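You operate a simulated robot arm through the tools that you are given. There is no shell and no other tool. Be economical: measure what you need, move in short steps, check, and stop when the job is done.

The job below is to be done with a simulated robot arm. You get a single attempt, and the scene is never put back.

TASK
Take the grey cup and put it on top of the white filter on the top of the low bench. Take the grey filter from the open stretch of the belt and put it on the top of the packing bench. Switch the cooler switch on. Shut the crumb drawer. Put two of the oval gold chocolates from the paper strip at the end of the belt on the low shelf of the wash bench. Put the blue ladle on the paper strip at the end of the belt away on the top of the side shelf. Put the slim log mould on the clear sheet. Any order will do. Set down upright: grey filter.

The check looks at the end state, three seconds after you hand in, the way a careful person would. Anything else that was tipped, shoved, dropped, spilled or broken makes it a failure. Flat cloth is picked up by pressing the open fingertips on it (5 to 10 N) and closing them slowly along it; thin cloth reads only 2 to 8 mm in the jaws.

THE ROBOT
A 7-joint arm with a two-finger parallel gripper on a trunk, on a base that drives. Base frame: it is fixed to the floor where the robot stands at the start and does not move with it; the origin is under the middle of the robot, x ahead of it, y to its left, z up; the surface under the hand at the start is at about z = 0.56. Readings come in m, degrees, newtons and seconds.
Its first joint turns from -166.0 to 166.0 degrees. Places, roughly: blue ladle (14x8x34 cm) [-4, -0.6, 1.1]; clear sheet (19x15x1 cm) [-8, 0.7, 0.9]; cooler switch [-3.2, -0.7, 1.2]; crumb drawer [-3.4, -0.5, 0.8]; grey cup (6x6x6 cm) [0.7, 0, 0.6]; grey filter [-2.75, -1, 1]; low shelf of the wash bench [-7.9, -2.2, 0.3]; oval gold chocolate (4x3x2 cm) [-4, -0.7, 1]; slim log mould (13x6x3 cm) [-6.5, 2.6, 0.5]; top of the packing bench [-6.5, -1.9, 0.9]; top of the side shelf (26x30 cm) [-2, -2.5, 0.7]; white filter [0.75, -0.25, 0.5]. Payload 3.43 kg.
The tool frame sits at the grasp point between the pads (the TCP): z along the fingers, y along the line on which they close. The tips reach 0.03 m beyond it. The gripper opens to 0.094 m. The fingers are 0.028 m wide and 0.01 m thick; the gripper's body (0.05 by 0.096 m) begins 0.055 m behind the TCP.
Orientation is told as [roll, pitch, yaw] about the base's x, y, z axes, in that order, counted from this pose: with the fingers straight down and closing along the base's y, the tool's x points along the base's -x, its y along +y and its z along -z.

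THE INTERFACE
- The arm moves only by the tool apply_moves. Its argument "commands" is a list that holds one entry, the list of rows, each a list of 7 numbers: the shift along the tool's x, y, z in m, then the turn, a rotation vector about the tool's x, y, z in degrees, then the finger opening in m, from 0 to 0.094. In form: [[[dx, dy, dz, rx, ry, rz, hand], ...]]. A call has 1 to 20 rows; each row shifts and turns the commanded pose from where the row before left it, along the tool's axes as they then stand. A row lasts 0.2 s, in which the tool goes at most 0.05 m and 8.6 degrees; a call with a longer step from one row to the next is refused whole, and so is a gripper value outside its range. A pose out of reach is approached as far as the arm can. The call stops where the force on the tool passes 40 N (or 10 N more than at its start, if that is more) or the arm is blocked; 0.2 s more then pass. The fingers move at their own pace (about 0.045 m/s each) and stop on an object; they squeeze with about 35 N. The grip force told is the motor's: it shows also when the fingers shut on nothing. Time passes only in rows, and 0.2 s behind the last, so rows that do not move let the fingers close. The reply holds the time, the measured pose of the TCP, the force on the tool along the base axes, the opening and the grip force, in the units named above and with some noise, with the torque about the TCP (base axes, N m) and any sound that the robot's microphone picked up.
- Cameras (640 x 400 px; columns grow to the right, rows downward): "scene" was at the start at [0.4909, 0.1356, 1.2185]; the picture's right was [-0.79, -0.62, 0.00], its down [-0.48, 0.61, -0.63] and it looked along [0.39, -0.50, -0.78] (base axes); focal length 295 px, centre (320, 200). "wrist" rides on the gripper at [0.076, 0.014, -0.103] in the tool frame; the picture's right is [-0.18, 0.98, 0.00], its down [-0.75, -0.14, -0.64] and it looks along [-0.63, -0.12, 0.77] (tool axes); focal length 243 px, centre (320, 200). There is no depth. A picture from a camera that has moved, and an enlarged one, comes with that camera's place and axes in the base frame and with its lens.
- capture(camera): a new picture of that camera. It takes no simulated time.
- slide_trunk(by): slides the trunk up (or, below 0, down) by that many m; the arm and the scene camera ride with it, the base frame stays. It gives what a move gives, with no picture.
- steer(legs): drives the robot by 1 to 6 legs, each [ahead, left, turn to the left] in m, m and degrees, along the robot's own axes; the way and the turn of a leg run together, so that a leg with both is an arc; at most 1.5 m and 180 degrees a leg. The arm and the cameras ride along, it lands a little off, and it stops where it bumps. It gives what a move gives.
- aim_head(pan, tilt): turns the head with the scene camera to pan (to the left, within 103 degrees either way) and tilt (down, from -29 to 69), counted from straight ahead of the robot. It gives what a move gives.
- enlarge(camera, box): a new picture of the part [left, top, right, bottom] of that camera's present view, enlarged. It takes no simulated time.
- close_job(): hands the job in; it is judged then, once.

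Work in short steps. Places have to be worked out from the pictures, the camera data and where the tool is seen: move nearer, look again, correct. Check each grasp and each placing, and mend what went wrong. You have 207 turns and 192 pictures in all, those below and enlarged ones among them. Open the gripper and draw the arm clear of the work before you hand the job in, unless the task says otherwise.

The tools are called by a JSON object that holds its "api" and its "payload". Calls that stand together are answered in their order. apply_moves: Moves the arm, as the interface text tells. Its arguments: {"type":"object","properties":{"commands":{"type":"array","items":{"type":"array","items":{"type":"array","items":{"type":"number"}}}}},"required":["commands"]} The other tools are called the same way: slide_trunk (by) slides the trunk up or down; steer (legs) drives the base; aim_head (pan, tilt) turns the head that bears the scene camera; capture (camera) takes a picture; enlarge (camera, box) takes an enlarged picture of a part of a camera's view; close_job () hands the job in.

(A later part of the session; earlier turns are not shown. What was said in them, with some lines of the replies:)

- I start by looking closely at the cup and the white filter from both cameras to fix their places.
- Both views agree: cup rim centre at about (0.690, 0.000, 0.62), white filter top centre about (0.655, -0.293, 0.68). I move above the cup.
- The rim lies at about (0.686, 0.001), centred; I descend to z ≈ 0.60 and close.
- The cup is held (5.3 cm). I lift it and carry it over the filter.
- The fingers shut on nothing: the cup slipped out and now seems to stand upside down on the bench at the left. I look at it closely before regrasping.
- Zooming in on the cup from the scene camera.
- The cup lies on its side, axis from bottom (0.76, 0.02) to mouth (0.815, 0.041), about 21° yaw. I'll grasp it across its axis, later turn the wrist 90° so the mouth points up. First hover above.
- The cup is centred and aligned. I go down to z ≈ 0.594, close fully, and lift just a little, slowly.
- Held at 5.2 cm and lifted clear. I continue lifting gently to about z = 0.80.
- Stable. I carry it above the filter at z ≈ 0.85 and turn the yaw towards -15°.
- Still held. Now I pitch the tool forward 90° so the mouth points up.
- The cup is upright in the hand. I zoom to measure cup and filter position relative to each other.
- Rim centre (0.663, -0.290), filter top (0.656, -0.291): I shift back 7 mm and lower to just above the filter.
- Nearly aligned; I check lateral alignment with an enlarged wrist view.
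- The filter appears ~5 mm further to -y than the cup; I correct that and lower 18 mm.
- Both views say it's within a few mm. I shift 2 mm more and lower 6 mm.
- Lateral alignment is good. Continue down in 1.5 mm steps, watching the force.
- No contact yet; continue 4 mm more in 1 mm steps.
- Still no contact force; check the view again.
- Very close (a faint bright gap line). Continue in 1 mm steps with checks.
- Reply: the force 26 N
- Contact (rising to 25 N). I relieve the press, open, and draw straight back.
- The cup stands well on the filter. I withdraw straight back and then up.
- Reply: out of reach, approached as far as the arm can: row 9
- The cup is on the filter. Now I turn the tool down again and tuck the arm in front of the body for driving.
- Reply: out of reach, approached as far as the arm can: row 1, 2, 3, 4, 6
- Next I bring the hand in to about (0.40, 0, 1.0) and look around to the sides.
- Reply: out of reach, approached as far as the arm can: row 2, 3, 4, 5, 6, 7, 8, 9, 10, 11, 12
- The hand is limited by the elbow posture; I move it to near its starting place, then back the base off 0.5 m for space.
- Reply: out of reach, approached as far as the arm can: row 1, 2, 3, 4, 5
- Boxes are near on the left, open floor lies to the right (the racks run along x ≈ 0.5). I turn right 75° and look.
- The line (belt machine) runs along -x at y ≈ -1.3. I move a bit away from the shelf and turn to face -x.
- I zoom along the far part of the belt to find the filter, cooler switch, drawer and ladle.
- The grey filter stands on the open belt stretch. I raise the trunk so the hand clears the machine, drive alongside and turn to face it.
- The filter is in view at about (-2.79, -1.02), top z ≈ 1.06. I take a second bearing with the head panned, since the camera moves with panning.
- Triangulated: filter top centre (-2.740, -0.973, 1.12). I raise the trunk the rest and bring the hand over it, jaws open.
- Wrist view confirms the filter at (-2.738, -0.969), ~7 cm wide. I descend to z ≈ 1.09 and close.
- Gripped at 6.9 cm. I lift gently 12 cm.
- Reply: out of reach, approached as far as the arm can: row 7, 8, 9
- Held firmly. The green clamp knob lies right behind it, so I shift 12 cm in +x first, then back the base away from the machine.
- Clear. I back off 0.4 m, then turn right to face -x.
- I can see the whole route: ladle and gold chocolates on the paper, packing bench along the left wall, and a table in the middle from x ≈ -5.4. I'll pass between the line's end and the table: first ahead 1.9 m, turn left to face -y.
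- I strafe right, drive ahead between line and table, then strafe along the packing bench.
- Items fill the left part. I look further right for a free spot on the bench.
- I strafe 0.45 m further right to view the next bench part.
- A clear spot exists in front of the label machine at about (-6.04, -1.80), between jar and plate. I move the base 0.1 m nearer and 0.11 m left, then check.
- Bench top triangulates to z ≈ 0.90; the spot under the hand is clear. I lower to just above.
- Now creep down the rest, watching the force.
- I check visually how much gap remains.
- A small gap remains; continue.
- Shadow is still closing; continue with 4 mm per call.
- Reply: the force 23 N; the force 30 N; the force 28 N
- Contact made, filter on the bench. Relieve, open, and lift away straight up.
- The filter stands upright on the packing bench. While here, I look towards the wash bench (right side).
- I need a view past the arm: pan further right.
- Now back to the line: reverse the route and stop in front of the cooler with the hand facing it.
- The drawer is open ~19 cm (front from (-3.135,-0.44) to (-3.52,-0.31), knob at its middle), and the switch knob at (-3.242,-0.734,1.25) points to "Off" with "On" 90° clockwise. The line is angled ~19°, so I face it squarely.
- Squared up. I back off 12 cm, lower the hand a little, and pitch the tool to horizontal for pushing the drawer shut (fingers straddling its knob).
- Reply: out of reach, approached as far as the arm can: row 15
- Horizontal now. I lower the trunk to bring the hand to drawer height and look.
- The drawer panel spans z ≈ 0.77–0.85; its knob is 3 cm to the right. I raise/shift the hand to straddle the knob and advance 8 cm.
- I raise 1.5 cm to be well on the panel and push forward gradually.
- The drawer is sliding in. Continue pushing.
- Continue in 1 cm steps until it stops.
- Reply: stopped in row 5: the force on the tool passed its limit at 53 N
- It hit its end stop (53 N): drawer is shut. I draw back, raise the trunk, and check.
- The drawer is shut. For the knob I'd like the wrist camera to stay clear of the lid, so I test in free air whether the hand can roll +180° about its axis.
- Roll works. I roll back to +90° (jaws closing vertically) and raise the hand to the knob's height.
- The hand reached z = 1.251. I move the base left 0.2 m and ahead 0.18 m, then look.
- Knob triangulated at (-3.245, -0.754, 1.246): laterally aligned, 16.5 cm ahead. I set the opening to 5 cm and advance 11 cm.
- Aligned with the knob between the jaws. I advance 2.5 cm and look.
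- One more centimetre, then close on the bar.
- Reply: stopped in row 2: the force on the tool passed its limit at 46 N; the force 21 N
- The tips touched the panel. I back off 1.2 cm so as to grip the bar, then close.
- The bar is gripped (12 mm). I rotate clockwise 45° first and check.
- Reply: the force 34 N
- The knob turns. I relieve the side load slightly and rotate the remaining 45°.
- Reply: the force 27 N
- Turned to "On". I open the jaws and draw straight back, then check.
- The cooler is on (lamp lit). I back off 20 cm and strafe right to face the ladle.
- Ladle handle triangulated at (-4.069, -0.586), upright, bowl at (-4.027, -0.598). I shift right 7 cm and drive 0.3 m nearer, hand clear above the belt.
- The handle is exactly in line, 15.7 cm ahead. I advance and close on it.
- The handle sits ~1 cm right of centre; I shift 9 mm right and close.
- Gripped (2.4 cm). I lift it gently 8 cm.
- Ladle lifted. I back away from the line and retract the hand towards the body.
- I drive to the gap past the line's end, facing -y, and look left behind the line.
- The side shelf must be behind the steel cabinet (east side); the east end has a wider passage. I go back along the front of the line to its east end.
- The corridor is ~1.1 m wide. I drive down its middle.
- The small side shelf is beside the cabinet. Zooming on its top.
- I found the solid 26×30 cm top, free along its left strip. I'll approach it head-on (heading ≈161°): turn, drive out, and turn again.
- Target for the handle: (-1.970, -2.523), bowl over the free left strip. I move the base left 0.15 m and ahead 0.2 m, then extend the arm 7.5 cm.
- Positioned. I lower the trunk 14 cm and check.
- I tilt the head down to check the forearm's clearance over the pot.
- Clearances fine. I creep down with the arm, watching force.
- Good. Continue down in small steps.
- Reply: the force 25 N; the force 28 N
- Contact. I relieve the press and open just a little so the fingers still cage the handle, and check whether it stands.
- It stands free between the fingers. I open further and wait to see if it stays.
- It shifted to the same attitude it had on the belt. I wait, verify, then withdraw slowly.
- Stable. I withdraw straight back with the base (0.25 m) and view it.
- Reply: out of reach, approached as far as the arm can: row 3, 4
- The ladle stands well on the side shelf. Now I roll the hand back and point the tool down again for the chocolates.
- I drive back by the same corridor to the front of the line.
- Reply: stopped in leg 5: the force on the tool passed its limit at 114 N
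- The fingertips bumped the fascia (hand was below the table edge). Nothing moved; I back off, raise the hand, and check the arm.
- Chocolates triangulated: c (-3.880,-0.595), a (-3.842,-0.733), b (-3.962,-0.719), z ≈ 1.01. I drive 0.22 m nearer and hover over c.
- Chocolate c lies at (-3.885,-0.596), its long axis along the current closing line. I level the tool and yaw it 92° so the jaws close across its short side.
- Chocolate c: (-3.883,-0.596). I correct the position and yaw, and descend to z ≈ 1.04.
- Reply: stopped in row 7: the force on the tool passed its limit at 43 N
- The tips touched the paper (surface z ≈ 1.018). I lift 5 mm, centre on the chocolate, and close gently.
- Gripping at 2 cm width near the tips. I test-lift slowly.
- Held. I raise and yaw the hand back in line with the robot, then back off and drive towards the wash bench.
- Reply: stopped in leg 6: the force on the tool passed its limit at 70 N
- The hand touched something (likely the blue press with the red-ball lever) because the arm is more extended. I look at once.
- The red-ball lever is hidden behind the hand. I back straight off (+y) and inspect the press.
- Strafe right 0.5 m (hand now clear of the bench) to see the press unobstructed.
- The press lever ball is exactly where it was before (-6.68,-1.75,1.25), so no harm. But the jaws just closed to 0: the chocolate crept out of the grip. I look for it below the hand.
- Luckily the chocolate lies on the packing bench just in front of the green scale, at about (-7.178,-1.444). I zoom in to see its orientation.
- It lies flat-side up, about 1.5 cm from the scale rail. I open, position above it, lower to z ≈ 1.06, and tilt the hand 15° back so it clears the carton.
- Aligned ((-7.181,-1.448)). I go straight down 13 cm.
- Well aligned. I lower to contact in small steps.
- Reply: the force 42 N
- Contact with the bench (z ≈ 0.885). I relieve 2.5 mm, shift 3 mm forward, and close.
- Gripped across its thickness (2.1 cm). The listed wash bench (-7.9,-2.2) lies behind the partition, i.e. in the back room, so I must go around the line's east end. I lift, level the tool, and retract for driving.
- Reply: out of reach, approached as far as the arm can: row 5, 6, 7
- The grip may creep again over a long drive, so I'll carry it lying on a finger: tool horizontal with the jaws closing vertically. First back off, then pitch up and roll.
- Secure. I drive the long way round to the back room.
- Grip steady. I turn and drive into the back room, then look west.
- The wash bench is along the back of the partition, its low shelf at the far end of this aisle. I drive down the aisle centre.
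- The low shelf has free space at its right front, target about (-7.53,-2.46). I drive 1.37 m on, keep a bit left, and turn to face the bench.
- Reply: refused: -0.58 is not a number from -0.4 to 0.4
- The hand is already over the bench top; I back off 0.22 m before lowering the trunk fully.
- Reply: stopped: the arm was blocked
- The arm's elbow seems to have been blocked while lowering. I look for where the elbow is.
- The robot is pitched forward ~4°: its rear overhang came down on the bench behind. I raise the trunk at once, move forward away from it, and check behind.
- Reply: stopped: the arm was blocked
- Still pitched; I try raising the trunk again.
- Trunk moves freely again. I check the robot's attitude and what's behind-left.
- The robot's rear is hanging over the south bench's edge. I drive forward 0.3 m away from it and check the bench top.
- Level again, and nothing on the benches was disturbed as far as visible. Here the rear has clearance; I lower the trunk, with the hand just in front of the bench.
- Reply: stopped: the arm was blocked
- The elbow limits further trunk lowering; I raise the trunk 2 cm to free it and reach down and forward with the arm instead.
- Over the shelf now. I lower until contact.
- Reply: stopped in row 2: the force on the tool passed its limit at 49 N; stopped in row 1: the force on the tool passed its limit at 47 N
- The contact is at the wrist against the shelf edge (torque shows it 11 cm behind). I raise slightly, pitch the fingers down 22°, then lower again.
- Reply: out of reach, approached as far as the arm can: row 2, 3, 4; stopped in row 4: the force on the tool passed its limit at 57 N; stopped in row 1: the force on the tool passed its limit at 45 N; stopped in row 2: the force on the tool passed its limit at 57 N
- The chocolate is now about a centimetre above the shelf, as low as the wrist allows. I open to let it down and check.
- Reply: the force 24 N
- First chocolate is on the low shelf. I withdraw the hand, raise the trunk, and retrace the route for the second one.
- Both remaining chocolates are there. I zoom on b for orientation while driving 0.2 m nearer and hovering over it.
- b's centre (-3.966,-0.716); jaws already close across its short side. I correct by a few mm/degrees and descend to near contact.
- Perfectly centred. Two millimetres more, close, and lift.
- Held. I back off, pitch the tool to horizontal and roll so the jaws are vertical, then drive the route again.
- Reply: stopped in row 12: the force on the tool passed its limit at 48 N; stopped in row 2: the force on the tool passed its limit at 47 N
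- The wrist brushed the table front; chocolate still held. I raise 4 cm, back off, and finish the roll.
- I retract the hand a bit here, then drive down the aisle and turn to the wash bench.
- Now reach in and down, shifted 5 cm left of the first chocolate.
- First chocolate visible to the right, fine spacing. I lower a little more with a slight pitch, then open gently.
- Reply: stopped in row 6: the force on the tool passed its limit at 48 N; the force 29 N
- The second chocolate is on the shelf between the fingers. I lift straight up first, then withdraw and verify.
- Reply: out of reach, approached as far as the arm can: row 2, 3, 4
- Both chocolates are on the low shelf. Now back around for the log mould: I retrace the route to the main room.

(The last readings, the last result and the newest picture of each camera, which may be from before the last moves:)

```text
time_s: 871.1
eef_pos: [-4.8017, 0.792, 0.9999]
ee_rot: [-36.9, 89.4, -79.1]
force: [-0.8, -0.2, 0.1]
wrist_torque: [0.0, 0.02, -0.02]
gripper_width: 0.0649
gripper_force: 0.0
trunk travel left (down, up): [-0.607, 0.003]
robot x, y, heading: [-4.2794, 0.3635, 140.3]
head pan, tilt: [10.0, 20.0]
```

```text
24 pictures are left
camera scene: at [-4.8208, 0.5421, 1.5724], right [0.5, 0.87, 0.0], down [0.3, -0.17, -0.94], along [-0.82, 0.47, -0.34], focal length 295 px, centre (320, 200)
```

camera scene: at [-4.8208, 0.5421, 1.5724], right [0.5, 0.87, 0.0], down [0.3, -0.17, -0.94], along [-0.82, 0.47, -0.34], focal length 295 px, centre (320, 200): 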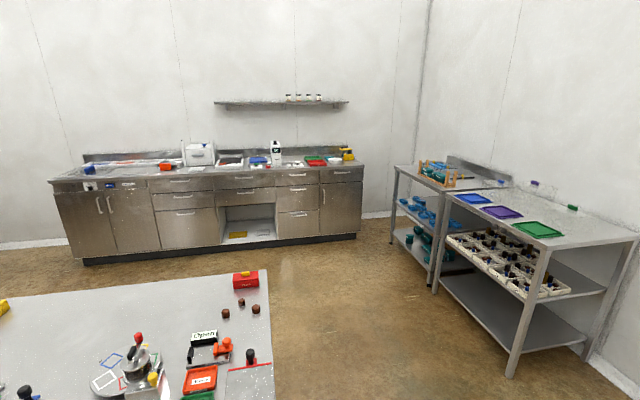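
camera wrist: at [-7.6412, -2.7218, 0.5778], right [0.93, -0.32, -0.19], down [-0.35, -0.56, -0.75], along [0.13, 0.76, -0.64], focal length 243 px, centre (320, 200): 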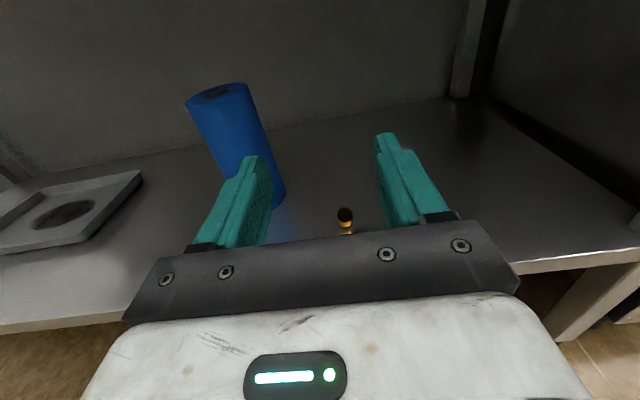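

I zoom on the mould shelf and on the clear sheet.

{"api": "enlarge", "payload": {"camera": "scene", "box": [380, 150, 480, 270]}}

{"api": "enlarge", "payload": {"camera": "scene", "box": [100, 135, 280, 200]}}

```text
3.33 times, centred on (430, 210) of scene
camera zoom: at [-4.8208, 0.5421, 1.5724], right [0.5, 0.87, 0.0], down [0.3, -0.17, -0.94], along [-0.82, 0.47, -0.34], focal length 984 px, centre (-47, 167)
```

zoom: 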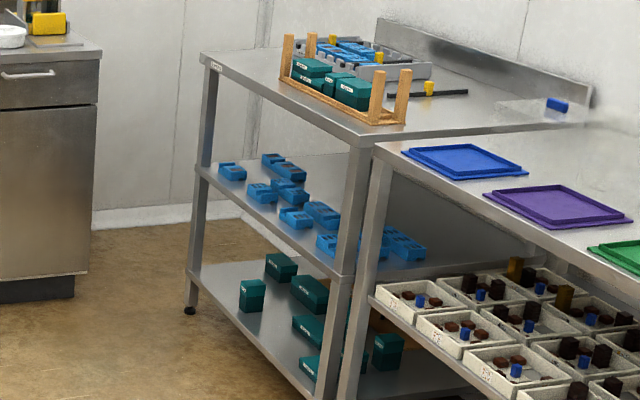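

```text
3.56 times, centred on (190, 168) of scene
camera zoom: at [-4.8208, 0.5421, 1.5724], right [0.5, 0.87, 0.0], down [0.3, -0.17, -0.94], along [-0.82, 0.47, -0.34], focal length 1049 px, centre (782, 316)
```

zoom: 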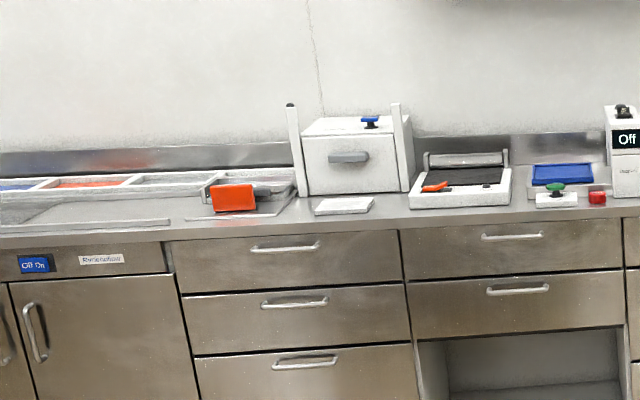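

Many blue moulds sit on the middle shelf of the rack. I drive up in front of it (heading ≈73°) for a close look.

{"api": "steer", "payload": {"legs": [[1.25, 0, 0], [0, 0, 23], [1.35, 0, 0], [0, 0, -90]]}}

{"api": "aim_head", "payload": {"pan": 0, "tilt": 40}}

{"api": "slide_trunk", "payload": {"by": -0.4}}

{"api": "capture", "payload": {"camera": "scene"}}

```text
time_s: 888.8
eef_pos: [-6.3461, 2.189, 1.0011]
ee_rot: [-36.9, 89.4, -145.9]
force: [0.3, -0.8, -0.2]
wrist_torque: [-0.01, 0.02, 0.04]
gripper_width: 0.065
gripper_force: 0.1
trunk travel left (down, up): [-0.607, 0.003]
robot x, y, heading: [-6.534, 1.5372, 73.4]
head pan, tilt: [10.0, 20.0]
```

```text
time_s: 889.6
eef_pos: [-6.3463, 2.1893, 1.0001]
ee_rot: [-37.3, 89.4, -146.2]
force: [-0.8, -0.3, -0.7]
wrist_torque: [0.0, 0.03, -0.03]
gripper_width: 0.0649
gripper_force: 0.1
trunk travel left (down, up): [-0.607, 0.003]
robot x, y, heading: [-6.5356, 1.5382, 73.2]
head pan, tilt: [0.0, 40.0]
```

```text
time_s: 893.4
eef_pos: [-6.3482, 2.1882, 0.6013]
ee_rot: [-37.0, 89.5, -146.0]
force: [0.0, 0.5, 0.1]
wrist_torque: [0.01, 0.03, 0.02]
gripper_width: 0.0649
gripper_force: 0.0
trunk travel left (down, up): [-0.207, 0.403]
robot x, y, heading: [-6.5356, 1.5362, 73.1]
head pan, tilt: [0.0, 40.0]
```

```text
21 pictures are left
camera scene: at [-6.5693, 2.0998, 1.1411], right [0.96, -0.29, 0.0], down [-0.18, -0.62, -0.77], along [0.22, 0.73, -0.64], focal length 295 px, centre (320, 200)
```

scene: 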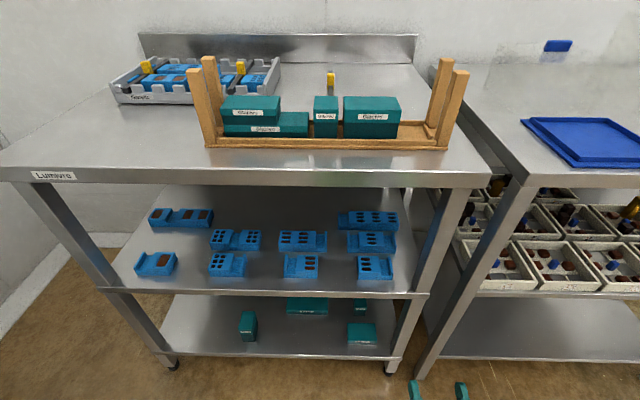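

Zooming in on the moulds.

{"api": "enlarge", "payload": {"camera": "scene", "box": [125, 200, 405, 285]}}

```text
2.29 times, centred on (265, 242) of scene
camera zoom: at [-6.5693, 2.0998, 1.1411], right [0.96, -0.29, 0.0], down [-0.18, -0.62, -0.77], along [0.22, 0.73, -0.64], focal length 674 px, centre (446, 103)
```

zoom: 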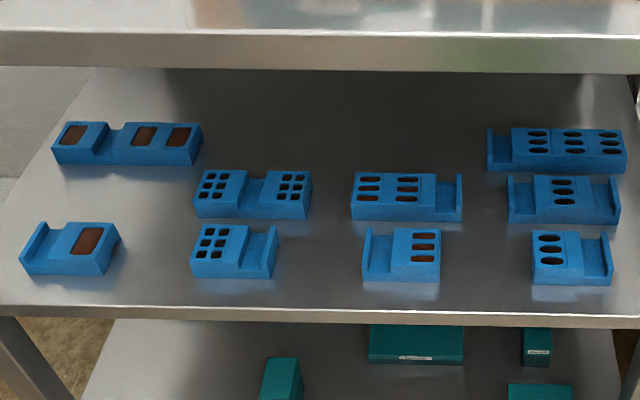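

The slim log mould is the 13 cm one in the third column, back row, centre ≈(-6.46,2.64), with an upright end wall on its right that I can grip. I move the base left/ahead, pitch the fingers 45° down and look with the wrist camera.

{"api": "steer", "payload": {"legs": [[0, 0.17, 0], [0.22, 0, 0]]}}

{"api": "apply_moves", "payload": {"commands": [[[0, 0, 0, 0, -7.5, 0, 0.04], [0, 0, 0, 0, -7.5, 0, 0.04], [0, 0, 0, 0, -7.5, 0, 0.04], [0, 0, 0, 0, -7.5, 0, 0.04], [0, 0, 0, 0, -7.5, 0, 0.04], [0, 0, 0, 0, -7.5, 0, 0.04], [0, 0, 0, 0, 0, 0, 0.04]]]}}

{"api": "capture", "payload": {"camera": "wrist"}}

{"api": "capture", "payload": {"camera": "scene"}}

```text
time_s: 896.1
eef_pos: [-6.4466, 2.4481, 0.5996]
ee_rot: [-37.0, 89.4, -145.9]
force: [-0.3, 0.2, -0.4]
wrist_torque: [0.03, 0.01, 0.02]
gripper_width: 0.0648
gripper_force: 0.1
trunk travel left (down, up): [-0.207, 0.403]
robot x, y, heading: [-6.6361, 1.7987, 73.4]
head pan, tilt: [0.0, 40.0]
```

```text
time_s: 897.8
eef_pos: [-6.4473, 2.4485, 0.5996]
ee_rot: [-0.5, 44.5, -109.2]
force: [0.1, -0.3, 0.2]
wrist_torque: [0.0, 0.0, -0.01]
gripper_width: 0.0399
gripper_force: 0.1
trunk travel left (down, up): [-0.207, 0.403]
robot x, y, heading: [-6.6369, 1.7974, 73.2]
head pan, tilt: [0.0, 40.0]
```

```text
19 pictures are left
camera wrist: at [-6.439, 2.4275, 0.727], right [0.89, -0.44, -0.14], down [-0.46, -0.89, -0.07], along [-0.09, 0.12, -0.99], focal length 243 px, centre (320, 200)
```

wrist: 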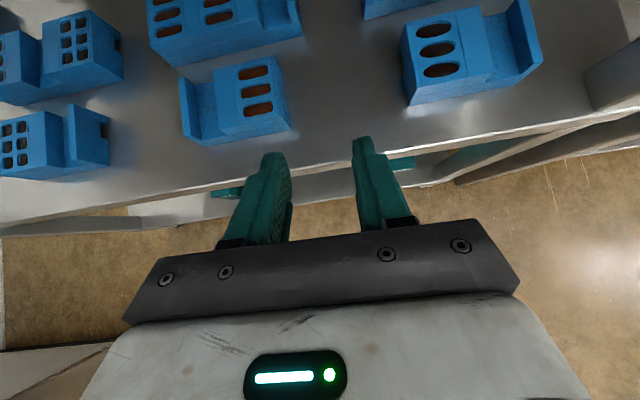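

```text
18 pictures are left
camera scene: at [-6.6695, 2.3586, 1.141], right [0.96, -0.29, 0.0], down [-0.18, -0.62, -0.77], along [0.22, 0.73, -0.64], focal length 295 px, centre (320, 200)
```

scene: 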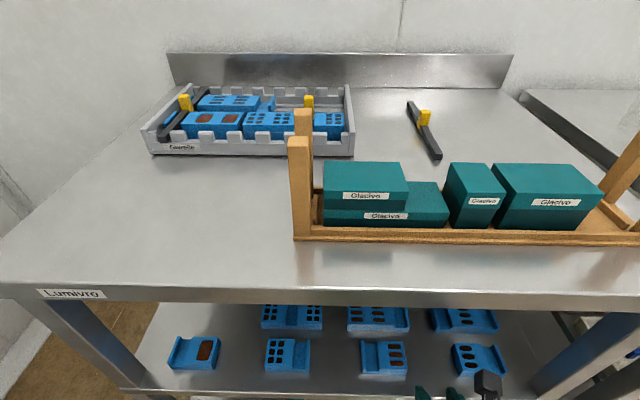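

The wall is at about (-6.404,2.598), top z ≈ 0.557 (two views agree). I go up and forward over the front row, with a 2.6 cm opening, then look before descending.

{"api": "apply_moves", "payload": {"commands": [[[0.0212, 0, -0.0212, 0, 0, 0, 0.026], [0.0228, -0.002, 0.0228, 0, 0, 0, 0.026], [0.0228, -0.002, 0.0228, 0, 0, 0, 0.026], [0.0228, -0.002, 0.0228, 0, 0, 0, 0.026], [0.0228, -0.002, 0.0228, 0, 0, 0, 0.026], [0, 0, 0, 0, 0, 0, 0.026]]]}}

{"api": "capture", "payload": {"camera": "wrist"}}

```text
time_s: 899.1
eef_pos: [-6.411, 2.5719, 0.6297]
ee_rot: [-0.4, 44.5, -109.2]
force: [-0.2, -0.4, -0.4]
wrist_torque: [-0.01, 0.0, -0.04]
gripper_width: 0.0259
gripper_force: 0.1
trunk travel left (down, up): [-0.207, 0.403]
robot x, y, heading: [-6.6346, 1.7969, 73.5]
head pan, tilt: [0.0, 40.0]
```

```text
17 pictures are left
camera wrist: at [-6.4038, 2.5516, 0.7561], right [0.89, -0.44, -0.13], down [-0.45, -0.89, -0.07], along [-0.09, 0.12, -0.99], focal length 243 px, centre (320, 200)
```

wrist: 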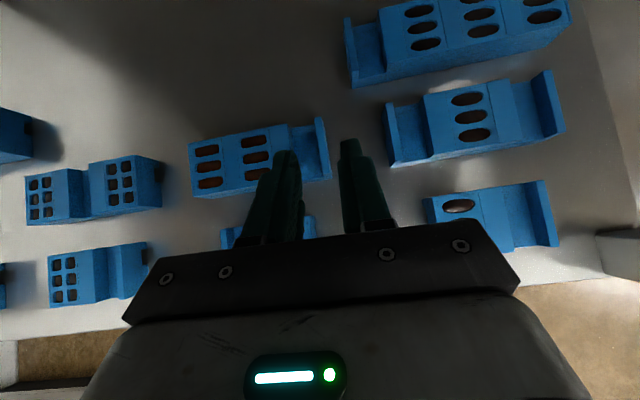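

The end wall is right under the tips: mid (-6.401,2.612). I correct 15 mm forward, descend, and close on it.

{"api": "apply_moves", "payload": {"commands": [[[0.0106, -0.003, 0.0106, 0, 0, 0, 0.026], [-0.0145, 0, 0.0145, 0, 0, 0, 0.026], [-0.0145, 0, 0.0145, 0, 0, 0, 0.026], [-0.008, 0, 0.008, 0, 0, 0, 0.026], [-0.005, 0, 0.005, 0, 0, 0, 0.026], [0, 0, 0, 0, 0, 0, 0.026]]]}}

{"api": "capture", "payload": {"camera": "wrist"}}

```text
time_s: 900.5
eef_pos: [-6.4116, 2.5878, 0.5691]
ee_rot: [-0.5, 44.6, -109.3]
force: [-0.1, 0.4, 0.3]
wrist_torque: [0.01, 0.0, 0.01]
gripper_width: 0.026
gripper_force: 0.0
trunk travel left (down, up): [-0.207, 0.403]
robot x, y, heading: [-6.6347, 1.7983, 73.6]
head pan, tilt: [0.0, 40.0]
```

```text
16 pictures are left
camera wrist: at [-6.4035, 2.5668, 0.6967], right [0.89, -0.44, -0.13], down [-0.45, -0.89, -0.07], along [-0.09, 0.12, -0.99], focal length 243 px, centre (320, 200)
```

wrist: 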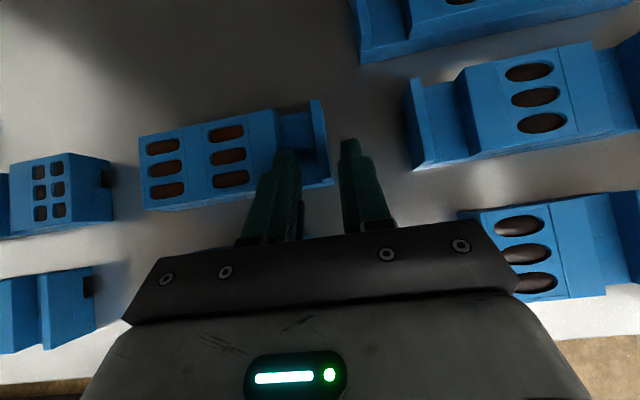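

Centred on the wall. I close.

{"api": "apply_moves", "payload": {"commands": [[[0, 0, 0, 0, 0, 0, 0.02], [-0.002, 0, 0.002, 0, 0, 0, 0.016], [0, 0, 0, 0, 0, 0, 0.008], [0, 0, 0, 0, 0, 0, 0.0], [0, 0, 0, 0, 0, 0, 0.0], [0, 0, 0, 0, 0, 0, 0.0], [0.004, 0, -0.004, 0, 0, 0, 0.0], [0.007, 0, -0.007, 0, 0, 0, 0.0], [0.01, 0, -0.01, 0, 0, 0, 0.0]]]}}

{"api": "capture", "payload": {"camera": "wrist"}}

```text
time_s: 902.5
eef_pos: [-6.4101, 2.5884, 0.5953]
ee_rot: [-0.4, 44.5, -109.4]
force: [-0.2, -0.1, -1.6]
wrist_torque: [-0.09, -0.07, -0.01]
gripper_width: 0.0059
gripper_force: 35.3
trunk travel left (down, up): [-0.207, 0.403]
robot x, y, heading: [-6.6375, 1.7987, 73.3]
head pan, tilt: [0.0, 40.0]
```

```text
15 pictures are left
camera wrist: at [-6.4028, 2.5669, 0.7229], right [0.89, -0.44, -0.14], down [-0.45, -0.89, -0.07], along [-0.09, 0.12, -0.99], focal length 243 px, centre (320, 200)
```

wrist: 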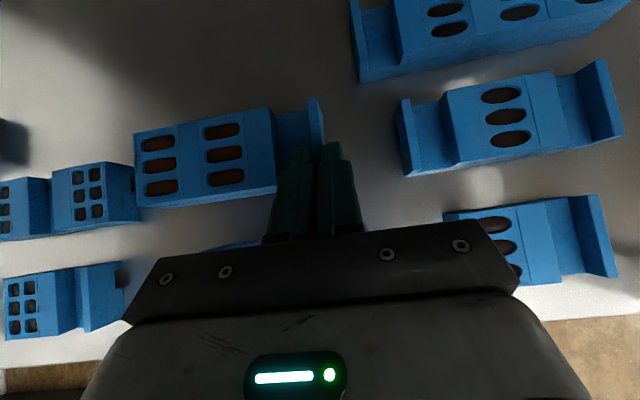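

The mould is held by its end wall. I lift 4 cm more, back out, raise the trunk, turn to the far counter and strafe to the clear sheet.

{"api": "apply_moves", "payload": {"commands": [[[0.014, 0, -0.014, 0, 0, 0, 0.0], [0.014, 0, -0.014, 0, 0, 0, 0.0]]]}}

{"api": "steer", "payload": {"legs": [[-0.5, 0, 0]]}}

{"api": "slide_trunk", "payload": {"by": 0.4}}

{"api": "steer", "payload": {"legs": [[0, 0, 90], [0, 0.95, 0]]}}

{"api": "capture", "payload": {"camera": "scene"}}

{"api": "capture", "payload": {"camera": "wrist"}}

```text
time_s: 903.1
eef_pos: [-6.4116, 2.581, 0.6148]
ee_rot: [-0.7, 42.8, -109.6]
force: [0.3, 0.2, -0.7]
wrist_torque: [-0.06, -0.1, 0.0]
gripper_width: 0.0063
gripper_force: 35.1
trunk travel left (down, up): [-0.207, 0.403]
robot x, y, heading: [-6.6334, 1.7965, 73.3]
head pan, tilt: [0.0, 40.0]
```

```text
time_s: 904.5
eef_pos: [-6.4156, 2.4617, 0.6643]
ee_rot: [-1.0, 46.9, -112.6]
force: [0.7, 1.4, -2.5]
wrist_torque: [-0.09, -0.02, 0.03]
gripper_width: 0.0058
gripper_force: 34.9
trunk travel left (down, up): [-0.207, 0.403]
robot x, y, heading: [-6.6743, 1.703, 70.5]
head pan, tilt: [0.0, 40.0]
stopped in leg 1: the robot was blocked; the commanded pose is now the measured one
```

```text
time_s: 906.3
eef_pos: [-6.4268, 2.4483, 0.8339]
ee_rot: [-0.9, 45.7, -111.5]
force: [-2.5, -4.8, -2.4]
wrist_torque: [-0.05, -0.15, 0.12]
gripper_width: 0.0058
gripper_force: 34.7
trunk travel left (down, up): [-0.379, 0.231]
robot x, y, heading: [-6.669, 1.6969, 70.9]
head pan, tilt: [0.0, 40.0]
stopped: the force on the tool passed its limit at 73 N (the readings are from after the stop); the commanded pose is now the measured one
```

```text
time_s: 908.9
eef_pos: [-7.0248, 2.395, 0.8345]
ee_rot: [1.7, 45.6, -65.7]
force: [0.7, 1.1, -0.9]
wrist_torque: [0.0, -0.09, -0.11]
gripper_width: 0.0062
gripper_force: 34.9
trunk travel left (down, up): [-0.379, 0.231]
robot x, y, heading: [-6.6701, 1.6965, 117.2]
head pan, tilt: [0.0, 40.0]
stopped in leg 1: the force on the tool passed its limit at 76 N (the readings are from after the stop); the commanded pose is now the measured one
```

```text
14 pictures are left
camera scene: at [-7.0843, 2.0784, 1.3131], right [0.89, 0.46, 0.0], down [0.29, -0.57, -0.77], along [-0.35, 0.68, -0.64], focal length 295 px, centre (320, 200)
```

scene: 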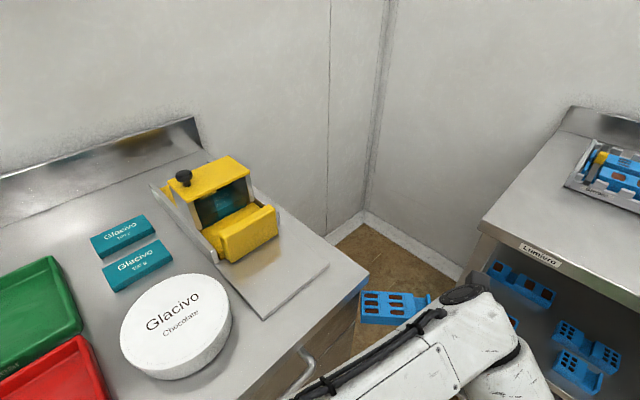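

```text
13 pictures are left
camera wrist: at [-7.0067, 2.3821, 0.9616], right [0.96, 0.27, -0.11], down [0.26, -0.96, -0.09], along [-0.13, 0.06, -0.99], focal length 243 px, centre (320, 200)
```

wrist: 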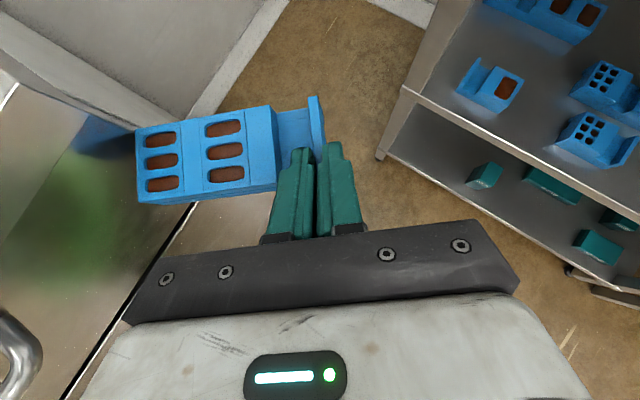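

Some bumps happened while backing (rack/counter edges), but the mould is still held and the others look undisturbed. I ease off the counter corner, raise the trunk fully, pull the hand up and in, then turn to face the counter.

{"api": "steer", "payload": {"legs": [[0, 0, -6]]}}

{"api": "slide_trunk", "payload": {"by": 0.228}}

{"api": "apply_moves", "payload": {"commands": [[[0.014, 0, -0.014, 0, 0, 0, 0.0], [0.014, 0, -0.014, 0, 0, 0, 0.0], [-0.018, 0, -0.018, 0, 0, 0, 0.0], [-0.018, 0, -0.018, 0, 0, 0, 0.0], [-0.018, 0, -0.018, 0, 0, 0, 0.0], [-0.018, 0, -0.018, 0, 0, 0, 0.0]]]}}

{"api": "steer", "payload": {"legs": [[0, 0, 51]]}}

```text
time_s: 909.8
eef_pos: [-6.9505, 2.428, 0.8353]
ee_rot: [1.6, 45.6, -71.7]
force: [0.4, -0.1, -0.8]
wrist_torque: [0.02, -0.08, -0.04]
gripper_width: 0.006
gripper_force: 35.1
trunk travel left (down, up): [-0.379, 0.231]
robot x, y, heading: [-6.67, 1.6981, 111.1]
head pan, tilt: [0.0, 40.0]
```

```text
time_s: 912.2
eef_pos: [-6.9503, 2.4282, 1.0618]
ee_rot: [1.7, 45.7, -71.7]
force: [-0.1, -0.8, -1.2]
wrist_torque: [-0.03, -0.13, 0.01]
gripper_width: 0.0058
gripper_force: 35.2
trunk travel left (down, up): [-0.607, 0.003]
robot x, y, heading: [-6.6693, 1.6949, 111.4]
head pan, tilt: [0.0, 40.0]
```

```text
time_s: 913.6
eef_pos: [-6.9208, 2.3306, 1.102]
ee_rot: [1.6, 45.5, -71.6]
force: [0.6, 0.1, -2.5]
wrist_torque: [-0.06, -0.07, 0.01]
gripper_width: 0.0058
gripper_force: 34.7
trunk travel left (down, up): [-0.607, 0.003]
robot x, y, heading: [-6.6736, 1.7009, 111.4]
head pan, tilt: [0.0, 40.0]
```

```text
time_s: 916.3
eef_pos: [-7.3224, 1.8926, 1.1004]
ee_rot: [1.7, 45.6, -19.7]
force: [0.2, -0.2, -2.1]
wrist_torque: [0.07, -0.1, -0.01]
gripper_width: 0.0059
gripper_force: 34.8
trunk travel left (down, up): [-0.607, 0.003]
robot x, y, heading: [-6.6717, 1.6984, 163.1]
head pan, tilt: [0.0, 40.0]
```

Clear. I strafe left along the counter to the sheet and look.

{"api": "steer", "payload": {"legs": [[0, 1.3, 0]]}}

{"api": "aim_head", "payload": {"pan": 0, "tilt": 45}}

{"api": "capture", "payload": {"camera": "scene"}}

{"api": "capture", "payload": {"camera": "wrist"}}

```text
time_s: 922.9
eef_pos: [-7.701, 0.6443, 1.1016]
ee_rot: [1.6, 45.5, -19.7]
force: [-0.1, 0.7, -1.7]
wrist_torque: [0.03, -0.07, -0.01]
gripper_width: 0.0061
gripper_force: 34.7
trunk travel left (down, up): [-0.607, 0.003]
robot x, y, heading: [-7.0463, 0.4504, 163.2]
head pan, tilt: [0.0, 40.0]
```

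```text
time_s: 923.5
eef_pos: [-7.7004, 0.6433, 1.1025]
ee_rot: [1.7, 45.7, -19.6]
force: [0.4, 0.0, -1.8]
wrist_torque: [0.05, -0.07, 0.01]
gripper_width: 0.0057
gripper_force: 34.5
trunk travel left (down, up): [-0.607, 0.003]
robot x, y, heading: [-7.0521, 0.4529, 163.3]
head pan, tilt: [0.0, 45.0]
```

```text
12 pictures are left
camera scene: at [-7.6052, 0.4155, 1.5339], right [0.29, 0.96, 0.0], down [0.68, -0.2, -0.71], along [-0.68, 0.2, -0.71], focal length 295 px, centre (320, 200)
```

scene: 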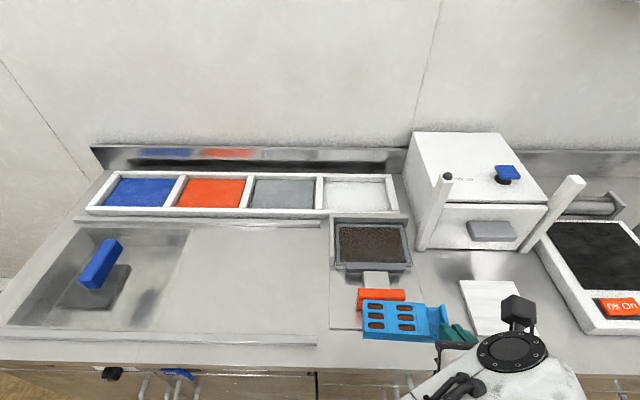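

```text
11 pictures are left
camera wrist: at [-7.678, 0.6478, 1.2283], right [0.47, 0.87, -0.11], down [0.87, -0.48, -0.09], along [-0.13, -0.05, -0.99], focal length 243 px, centre (320, 200)
```

wrist: 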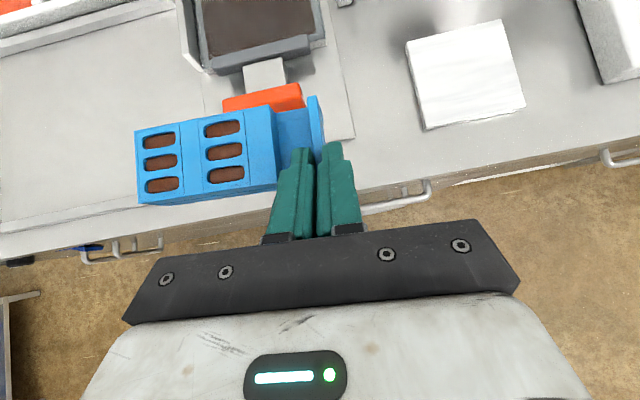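

I zoom to identify the clear sheet.

{"api": "enlarge", "payload": {"camera": "scene", "box": [310, 200, 540, 345]}}

```text
2.76 times, centred on (425, 272) of scene
camera zoom: at [-7.6052, 0.4155, 1.5339], right [0.29, 0.96, 0.0], down [0.68, -0.2, -0.71], along [-0.68, 0.2, -0.71], focal length 814 px, centre (30, 0)
```

zoom: 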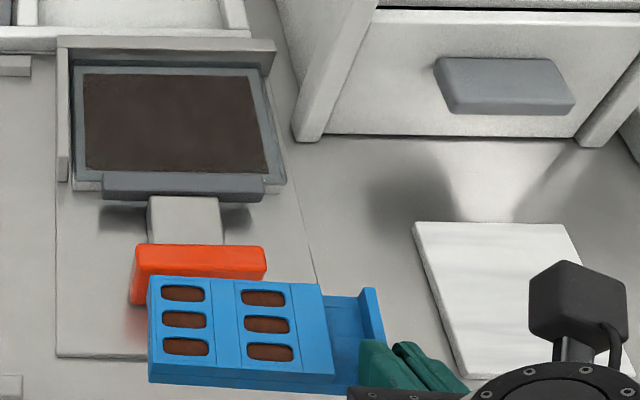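

The bluish-clear plate at (-7.995,0.67,~0.915) matches the listed clear sheet. I move ahead 6 cm and extend the arm so the mould hangs over its centre, then lower most of the way.

{"api": "steer", "payload": {"legs": [[0.06, 0, 0]]}}

{"api": "apply_moves", "payload": {"commands": [[[0.0212, -0.0033, 0.0212, 0, 0, 0, 0.0], [0.0212, -0.0033, 0.0212, 0, 0, 0, 0.0], [0.0212, -0.0033, 0.0212, 0, 0, 0, 0.0], [0.0212, -0.0033, 0.0212, 0, 0, 0, 0.0], [0.0212, -0.0033, 0.0212, 0, 0, 0, 0.0], [0.0212, -0.0033, 0.0212, 0, 0, 0, 0.0], [0.0212, -0.0033, 0.0212, 0, 0, 0, 0.0], [-0.0184, 0, 0.0184, 0, 0, 0, 0.0], [-0.0184, 0, 0.0184, 0, 0, 0, 0.0], [-0.0184, 0, 0.0184, 0, 0, 0, 0.0], [0, 0, 0, 0, 0, 0, 0.0]]]}}

{"api": "capture", "payload": {"camera": "wrist"}}

{"api": "enlarge", "payload": {"camera": "scene", "box": [290, 180, 490, 340]}}

```text
time_s: 924.5
eef_pos: [-7.7593, 0.6618, 1.1014]
ee_rot: [1.7, 45.6, -19.7]
force: [0.4, -0.3, -1.3]
wrist_torque: [0.09, -0.06, -0.02]
gripper_width: 0.006
gripper_force: 35.5
trunk travel left (down, up): [-0.607, 0.003]
robot x, y, heading: [-7.1082, 0.4663, 163.3]
head pan, tilt: [0.0, 45.0]
```

```text
time_s: 926.9
eef_pos: [-7.9639, 0.7168, 1.0243]
ee_rot: [1.6, 45.6, -19.8]
force: [0.9, -0.6, -2.0]
wrist_torque: [0.07, -0.06, 0.0]
gripper_width: 0.0058
gripper_force: 34.8
trunk travel left (down, up): [-0.607, 0.003]
robot x, y, heading: [-7.1087, 0.4697, 163.3]
head pan, tilt: [0.0, 45.0]
```

```text
9 pictures are left
camera wrist: at [-7.9408, 0.7214, 1.1515], right [0.47, 0.87, -0.11], down [0.87, -0.48, -0.09], along [-0.13, -0.05, -0.99], focal length 243 px, centre (320, 200)
```

wrist: 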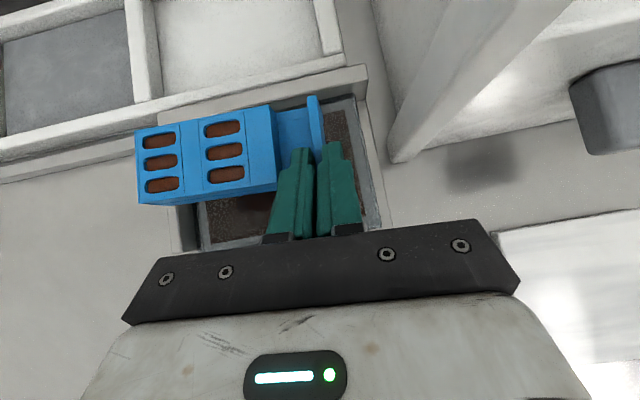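

```text
2.50 times, centred on (390, 260) of scene
camera zoom: at [-7.6636, 0.4335, 1.5338], right [0.29, 0.96, 0.0], down [0.68, -0.2, -0.71], along [-0.68, 0.2, -0.71], focal length 738 px, centre (145, 50)
```

zoom: 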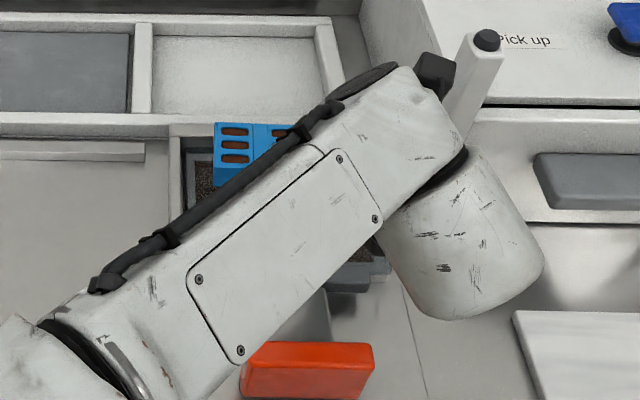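

The mould hangs centred over the sheet ((-8.011,0.680) vs sheet centre (-8.018,0.683)). I lower further and creep to contact.

{"api": "apply_moves", "payload": {"commands": [[[-0.0106, 0, 0.0106, 0, 0, 0, 0.0], [-0.0106, 0, 0.0106, 0, 0, 0, 0.0], [-0.0071, 0, 0.0071, 0, 0, 0, 0.0], [0, 0, 0, 0, 0, 0, 0.0]]]}}

{"api": "apply_moves", "payload": {"commands": [[[-0.0035, 0, 0.0035, 0, 0, 0, 0.0], [-0.0035, 0, 0.0035, 0, 0, 0, 0.0], [0, 0, 0, 0, 0, 0, 0.0]]]}}

{"api": "apply_moves", "payload": {"commands": [[[-0.0028, 0, 0.0028, 0, 0, 0, 0.0], [0, 0, 0, 0, 0, 0, 0.0]]]}}

{"api": "apply_moves", "payload": {"commands": [[[-0.0028, 0, 0.0028, 0, 0, 0, 0.0], [0, 0, 0, 0, 0, 0, 0.0]]]}}

{"api": "capture", "payload": {"camera": "wrist"}}

```text
time_s: 927.9
eef_pos: [-7.9637, 0.7179, 0.9864]
ee_rot: [1.6, 45.6, -19.6]
force: [-0.3, 0.2, -2.0]
wrist_torque: [0.05, -0.05, 0.0]
gripper_width: 0.0057
gripper_force: 35.3
trunk travel left (down, up): [-0.607, 0.003]
robot x, y, heading: [-7.1065, 0.4688, 162.9]
head pan, tilt: [0.0, 45.0]
```

```text
time_s: 928.7
eef_pos: [-7.9627, 0.7176, 0.975]
ee_rot: [1.6, 45.6, -19.7]
force: [-0.6, 0.1, -2.1]
wrist_torque: [0.05, -0.11, 0.01]
gripper_width: 0.0058
gripper_force: 35.0
trunk travel left (down, up): [-0.607, 0.003]
robot x, y, heading: [-7.1067, 0.4698, 163.3]
head pan, tilt: [0.0, 45.0]
```

```text
time_s: 929.3
eef_pos: [-7.9642, 0.7186, 0.9705]
ee_rot: [1.7, 45.5, -19.7]
force: [0.5, 0.1, -1.3]
wrist_torque: [0.05, -0.08, 0.04]
gripper_width: 0.0059
gripper_force: 35.3
trunk travel left (down, up): [-0.607, 0.003]
robot x, y, heading: [-7.1086, 0.4652, 163.3]
head pan, tilt: [0.0, 45.0]
```

```text
time_s: 929.9
eef_pos: [-7.9642, 0.7172, 0.967]
ee_rot: [1.7, 45.5, -19.6]
force: [0.8, 0.8, -1.8]
wrist_torque: [0.07, -0.08, 0.02]
gripper_width: 0.0059
gripper_force: 35.2
trunk travel left (down, up): [-0.607, 0.003]
robot x, y, heading: [-7.1107, 0.4671, 163.0]
head pan, tilt: [0.0, 45.0]
```

```text
7 pictures are left
camera wrist: at [-7.941, 0.7221, 1.0942], right [0.47, 0.87, -0.11], down [0.87, -0.48, -0.09], along [-0.13, -0.05, -0.99], focal length 243 px, centre (320, 200)
```

wrist: 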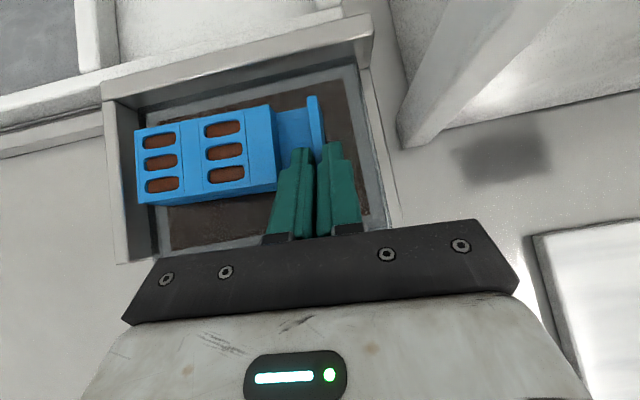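

Good; I shift 1 cm right for margin and keep creeping down.

{"api": "apply_moves", "payload": {"commands": [[[-0.0028, 0.01, 0.0028, 0, 0, 0, 0.0], [-0.002, 0, 0.002, 0, 0, 0, 0.0], [0, 0, 0, 0, 0, 0, 0.0]]]}}

{"api": "apply_moves", "payload": {"commands": [[[-0.0028, 0, 0.0028, 0, 0, 0, 0.0], [0, 0, 0, 0, 0, 0, 0.0]]]}}

{"api": "apply_moves", "payload": {"commands": [[[-0.0028, 0, 0.0028, 0, 0, 0, 0.0], [0, 0, 0, 0, 0, 0, 0.0]]]}}

{"api": "apply_moves", "payload": {"commands": [[[-0.0028, 0, 0.0028, 0, 0, 0, 0.0], [0, 0, 0, 0, 0, 0, 0.0]]]}}

{"api": "apply_moves", "payload": {"commands": [[[-0.0028, 0, 0.0028, 0, 0, 0, 0.0], [0, 0, 0, 0, 0, 0, 0.0]]]}}

```text
time_s: 930.7
eef_pos: [-7.9591, 0.7275, 0.9607]
ee_rot: [1.7, 45.6, -19.8]
force: [0.2, 0.3, 8.6]
wrist_torque: [-0.16, 0.13, -0.11]
gripper_width: 0.006
gripper_force: 35.6
trunk travel left (down, up): [-0.607, 0.003]
robot x, y, heading: [-7.1081, 0.4684, 163.2]
head pan, tilt: [0.0, 45.0]
```

```text
time_s: 931.3
eef_pos: [-7.9596, 0.7267, 0.9616]
ee_rot: [1.9, 45.9, -19.7]
force: [3.5, -0.8, 36.2]
wrist_torque: [-0.22, 0.26, 0.03]
gripper_width: 0.0059
gripper_force: 34.7
trunk travel left (down, up): [-0.607, 0.003]
robot x, y, heading: [-7.107, 0.4699, 163.1]
head pan, tilt: [0.0, 45.0]
```

```text
time_s: 931.6
eef_pos: [-7.9629, 0.7278, 0.9602]
ee_rot: [1.9, 46.1, -19.6]
force: [0.4, 1.3, 14.7]
wrist_torque: [-0.14, 0.19, 0.08]
gripper_width: 0.0058
gripper_force: 35.5
trunk travel left (down, up): [-0.607, 0.003]
robot x, y, heading: [-7.1065, 0.4669, 163.1]
head pan, tilt: [0.0, 45.0]
stopped in row 1: the force on the tool passed its limit at 50 N (the readings are from after the stop); the commanded pose is now the measured one
```

```text
time_s: 932.1
eef_pos: [-7.965, 0.7295, 0.9608]
ee_rot: [2.1, 46.6, -19.6]
force: [-0.2, 1.1, 14.3]
wrist_torque: [-0.17, 0.22, 0.1]
gripper_width: 0.006
gripper_force: 35.5
trunk travel left (down, up): [-0.607, 0.003]
robot x, y, heading: [-7.1079, 0.4699, 163.3]
head pan, tilt: [0.0, 45.0]
stopped in row 2: the force on the tool passed its limit at 41 N (the readings are from after the stop); the commanded pose is now the measured one
```

```text
time_s: 932.6
eef_pos: [-7.9668, 0.7298, 0.9607]
ee_rot: [2.1, 47.0, -19.5]
force: [-1.0, 1.4, 14.0]
wrist_torque: [-0.2, 0.26, 0.09]
gripper_width: 0.0059
gripper_force: 35.1
trunk travel left (down, up): [-0.607, 0.003]
robot x, y, heading: [-7.1075, 0.4702, 163.1]
head pan, tilt: [0.0, 45.0]
stopped in row 2: the force on the tool passed its limit at 42 N (the readings are from after the stop); the commanded pose is now the measured one
```

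Firm contact on the sheet. I relieve the press, open, and lift the fingers straight up and back, then check.

{"api": "apply_moves", "payload": {"commands": [[[0.0015, 0, -0.0015, 0, 0, 0, 0.0], [0, 0, 0, 0, 0, 0, 0.014], [0, 0, 0, 0, 0, 0, 0.022], [0, 0, 0, 0, 0, 0, 0.022], [0.005, 0, -0.005, 0, 0, 0, 0.022], [0.01, 0, -0.01, 0, 0, 0, 0.022], [0.02, 0, -0.02, 0, 0, 0, 0.022], [0.028, 0, -0.028, 0, 0, 0, 0.022], [0.02, 0, -0.02, 0, 0, 0, 0.022]]]}}

{"api": "capture", "payload": {"camera": "wrist"}}

```text
time_s: 934.6
eef_pos: [-7.9632, 0.7256, 1.078]
ee_rot: [2.0, 46.7, -19.7]
force: [-0.1, -0.5, 0.6]
wrist_torque: [0.0, -0.01, 0.0]
gripper_width: 0.022
gripper_force: 0.0
trunk travel left (down, up): [-0.607, 0.003]
robot x, y, heading: [-7.1041, 0.4706, 163.3]
head pan, tilt: [0.0, 45.0]
```

```text
6 pictures are left
camera wrist: at [-7.9383, 0.7287, 1.2044], right [0.47, 0.87, -0.11], down [0.87, -0.48, -0.11], along [-0.15, -0.04, -0.99], focal length 243 px, centre (320, 200)
```

wrist: 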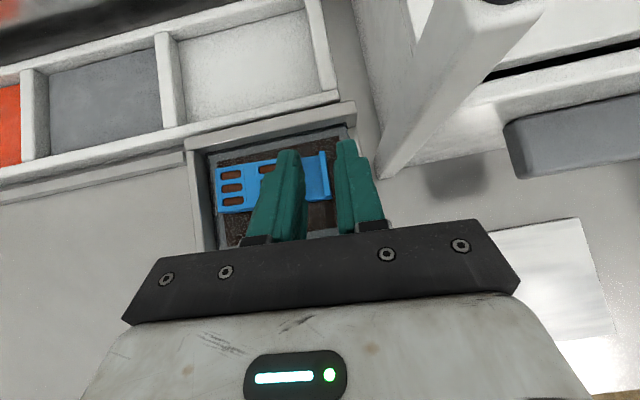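

The mould lies on the clear sheet. I draw the arm back clear of the counter and take a final look.

{"api": "apply_moves", "payload": {"commands": [[[-0.02, 0, -0.02, 0, 0, 0, 0.05], [-0.02, 0, -0.02, 0, 0, 0, 0.05], [-0.02, 0, -0.02, 0, 0, 0, 0.05], [-0.02, 0, -0.02, 0, 0, 0, 0.05], [-0.02, 0, -0.02, 0, 0, 0, 0.06], [-0.02, 0, -0.02, 0, 0, 0, 0.06]]]}}

{"api": "steer", "payload": {"legs": [[-0.2, 0, 0]]}}

{"api": "capture", "payload": {"camera": "scene"}}

```text
time_s: 936.0
eef_pos: [-7.8053, 0.6645, 1.0727]
ee_rot: [2.1, 46.8, -19.5]
force: [-0.5, -0.2, -0.7]
wrist_torque: [0.0, -0.02, -0.02]
gripper_width: 0.0601
gripper_force: 0.1
trunk travel left (down, up): [-0.607, 0.003]
robot x, y, heading: [-7.106, 0.4662, 163.0]
head pan, tilt: [0.0, 45.0]
```

```text
time_s: 937.6
eef_pos: [-7.6133, 0.6067, 1.0736]
ee_rot: [2.1, 46.8, -19.6]
force: [-0.3, 0.9, -0.7]
wrist_torque: [0.01, -0.01, 0.02]
gripper_width: 0.0602
gripper_force: 0.1
trunk travel left (down, up): [-0.607, 0.003]
robot x, y, heading: [-6.9097, 0.411, 163.2]
head pan, tilt: [0.0, 45.0]
```

```text
5 pictures are left
camera scene: at [-7.4702, 0.3752, 1.5338], right [0.29, 0.96, 0.0], down [0.68, -0.2, -0.71], along [-0.68, 0.2, -0.71], focal length 295 px, centre (320, 200)
```

scene: 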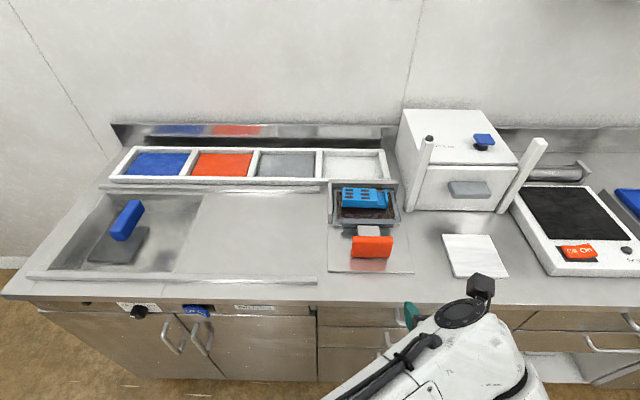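

The mould is on the sheet and nothing else moved here. One quick look towards the mould rack to make sure it was not disturbed.

{"api": "aim_head", "payload": {"pan": -75, "tilt": 22}}

{"api": "enlarge", "payload": {"camera": "scene", "box": [160, 100, 480, 300]}}

```text
time_s: 939.1
eef_pos: [-7.613, 0.6069, 1.0727]
ee_rot: [2.1, 46.7, -19.7]
force: [-0.3, 0.5, -0.7]
wrist_torque: [-0.02, 0.02, 0.01]
gripper_width: 0.0601
gripper_force: 0.1
trunk travel left (down, up): [-0.607, 0.003]
robot x, y, heading: [-6.9131, 0.4089, 163.2]
head pan, tilt: [-75.0, 22.0]
```

```text
2.00 times, centred on (320, 200) of scene
camera zoom: at [-7.3894, 0.4444, 1.5693], right [1.0, -0.03, 0.0], down [-0.01, -0.37, -0.93], along [0.03, 0.93, -0.37], focal length 590 px, centre (320, 200)
```

zoom: 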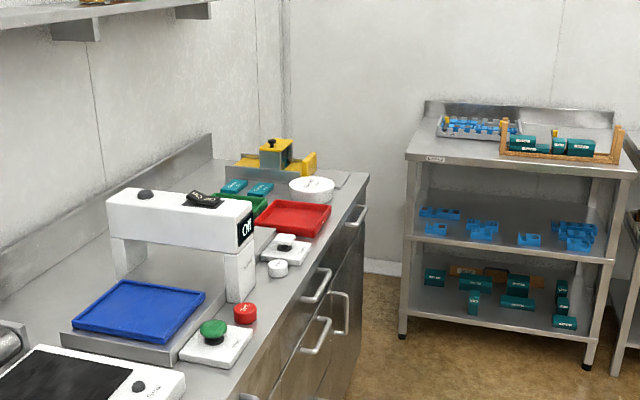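

The rack and its contents are in order; all jobs are done and the arm is clear with the gripper open. I hand the job in.

{"api": "close_job", "payload": {}}

```text
The job is handed in.
```

All seven tasks are done and the job is handed in. The end-state checks I could make looked right, but there were a few bumps and two drops on the way.

**Drops**
- The grey cup slipped from the grip on its first lift and landed on the low bench. I picked it up again and it now stands mouth-up on the white filter.
- One gold chocolate crept out of the gripper and fell on the packing bench. I picked it up again, and it is one of the two now on the low shelf of the wash bench.

**Bumps**
- The arm or body knocked the line's front edge, the lever of the blue press on the packing bench, the south bench behind the wash bench, the mould rack and the counter corner.
- Nothing I photographed afterwards had moved. I did not look at the south bench again as closely as the rest.

**Judgement call**
- I took the clear sheet to be the bluish plate with brown on it, by its listed position. The mould lies on that.
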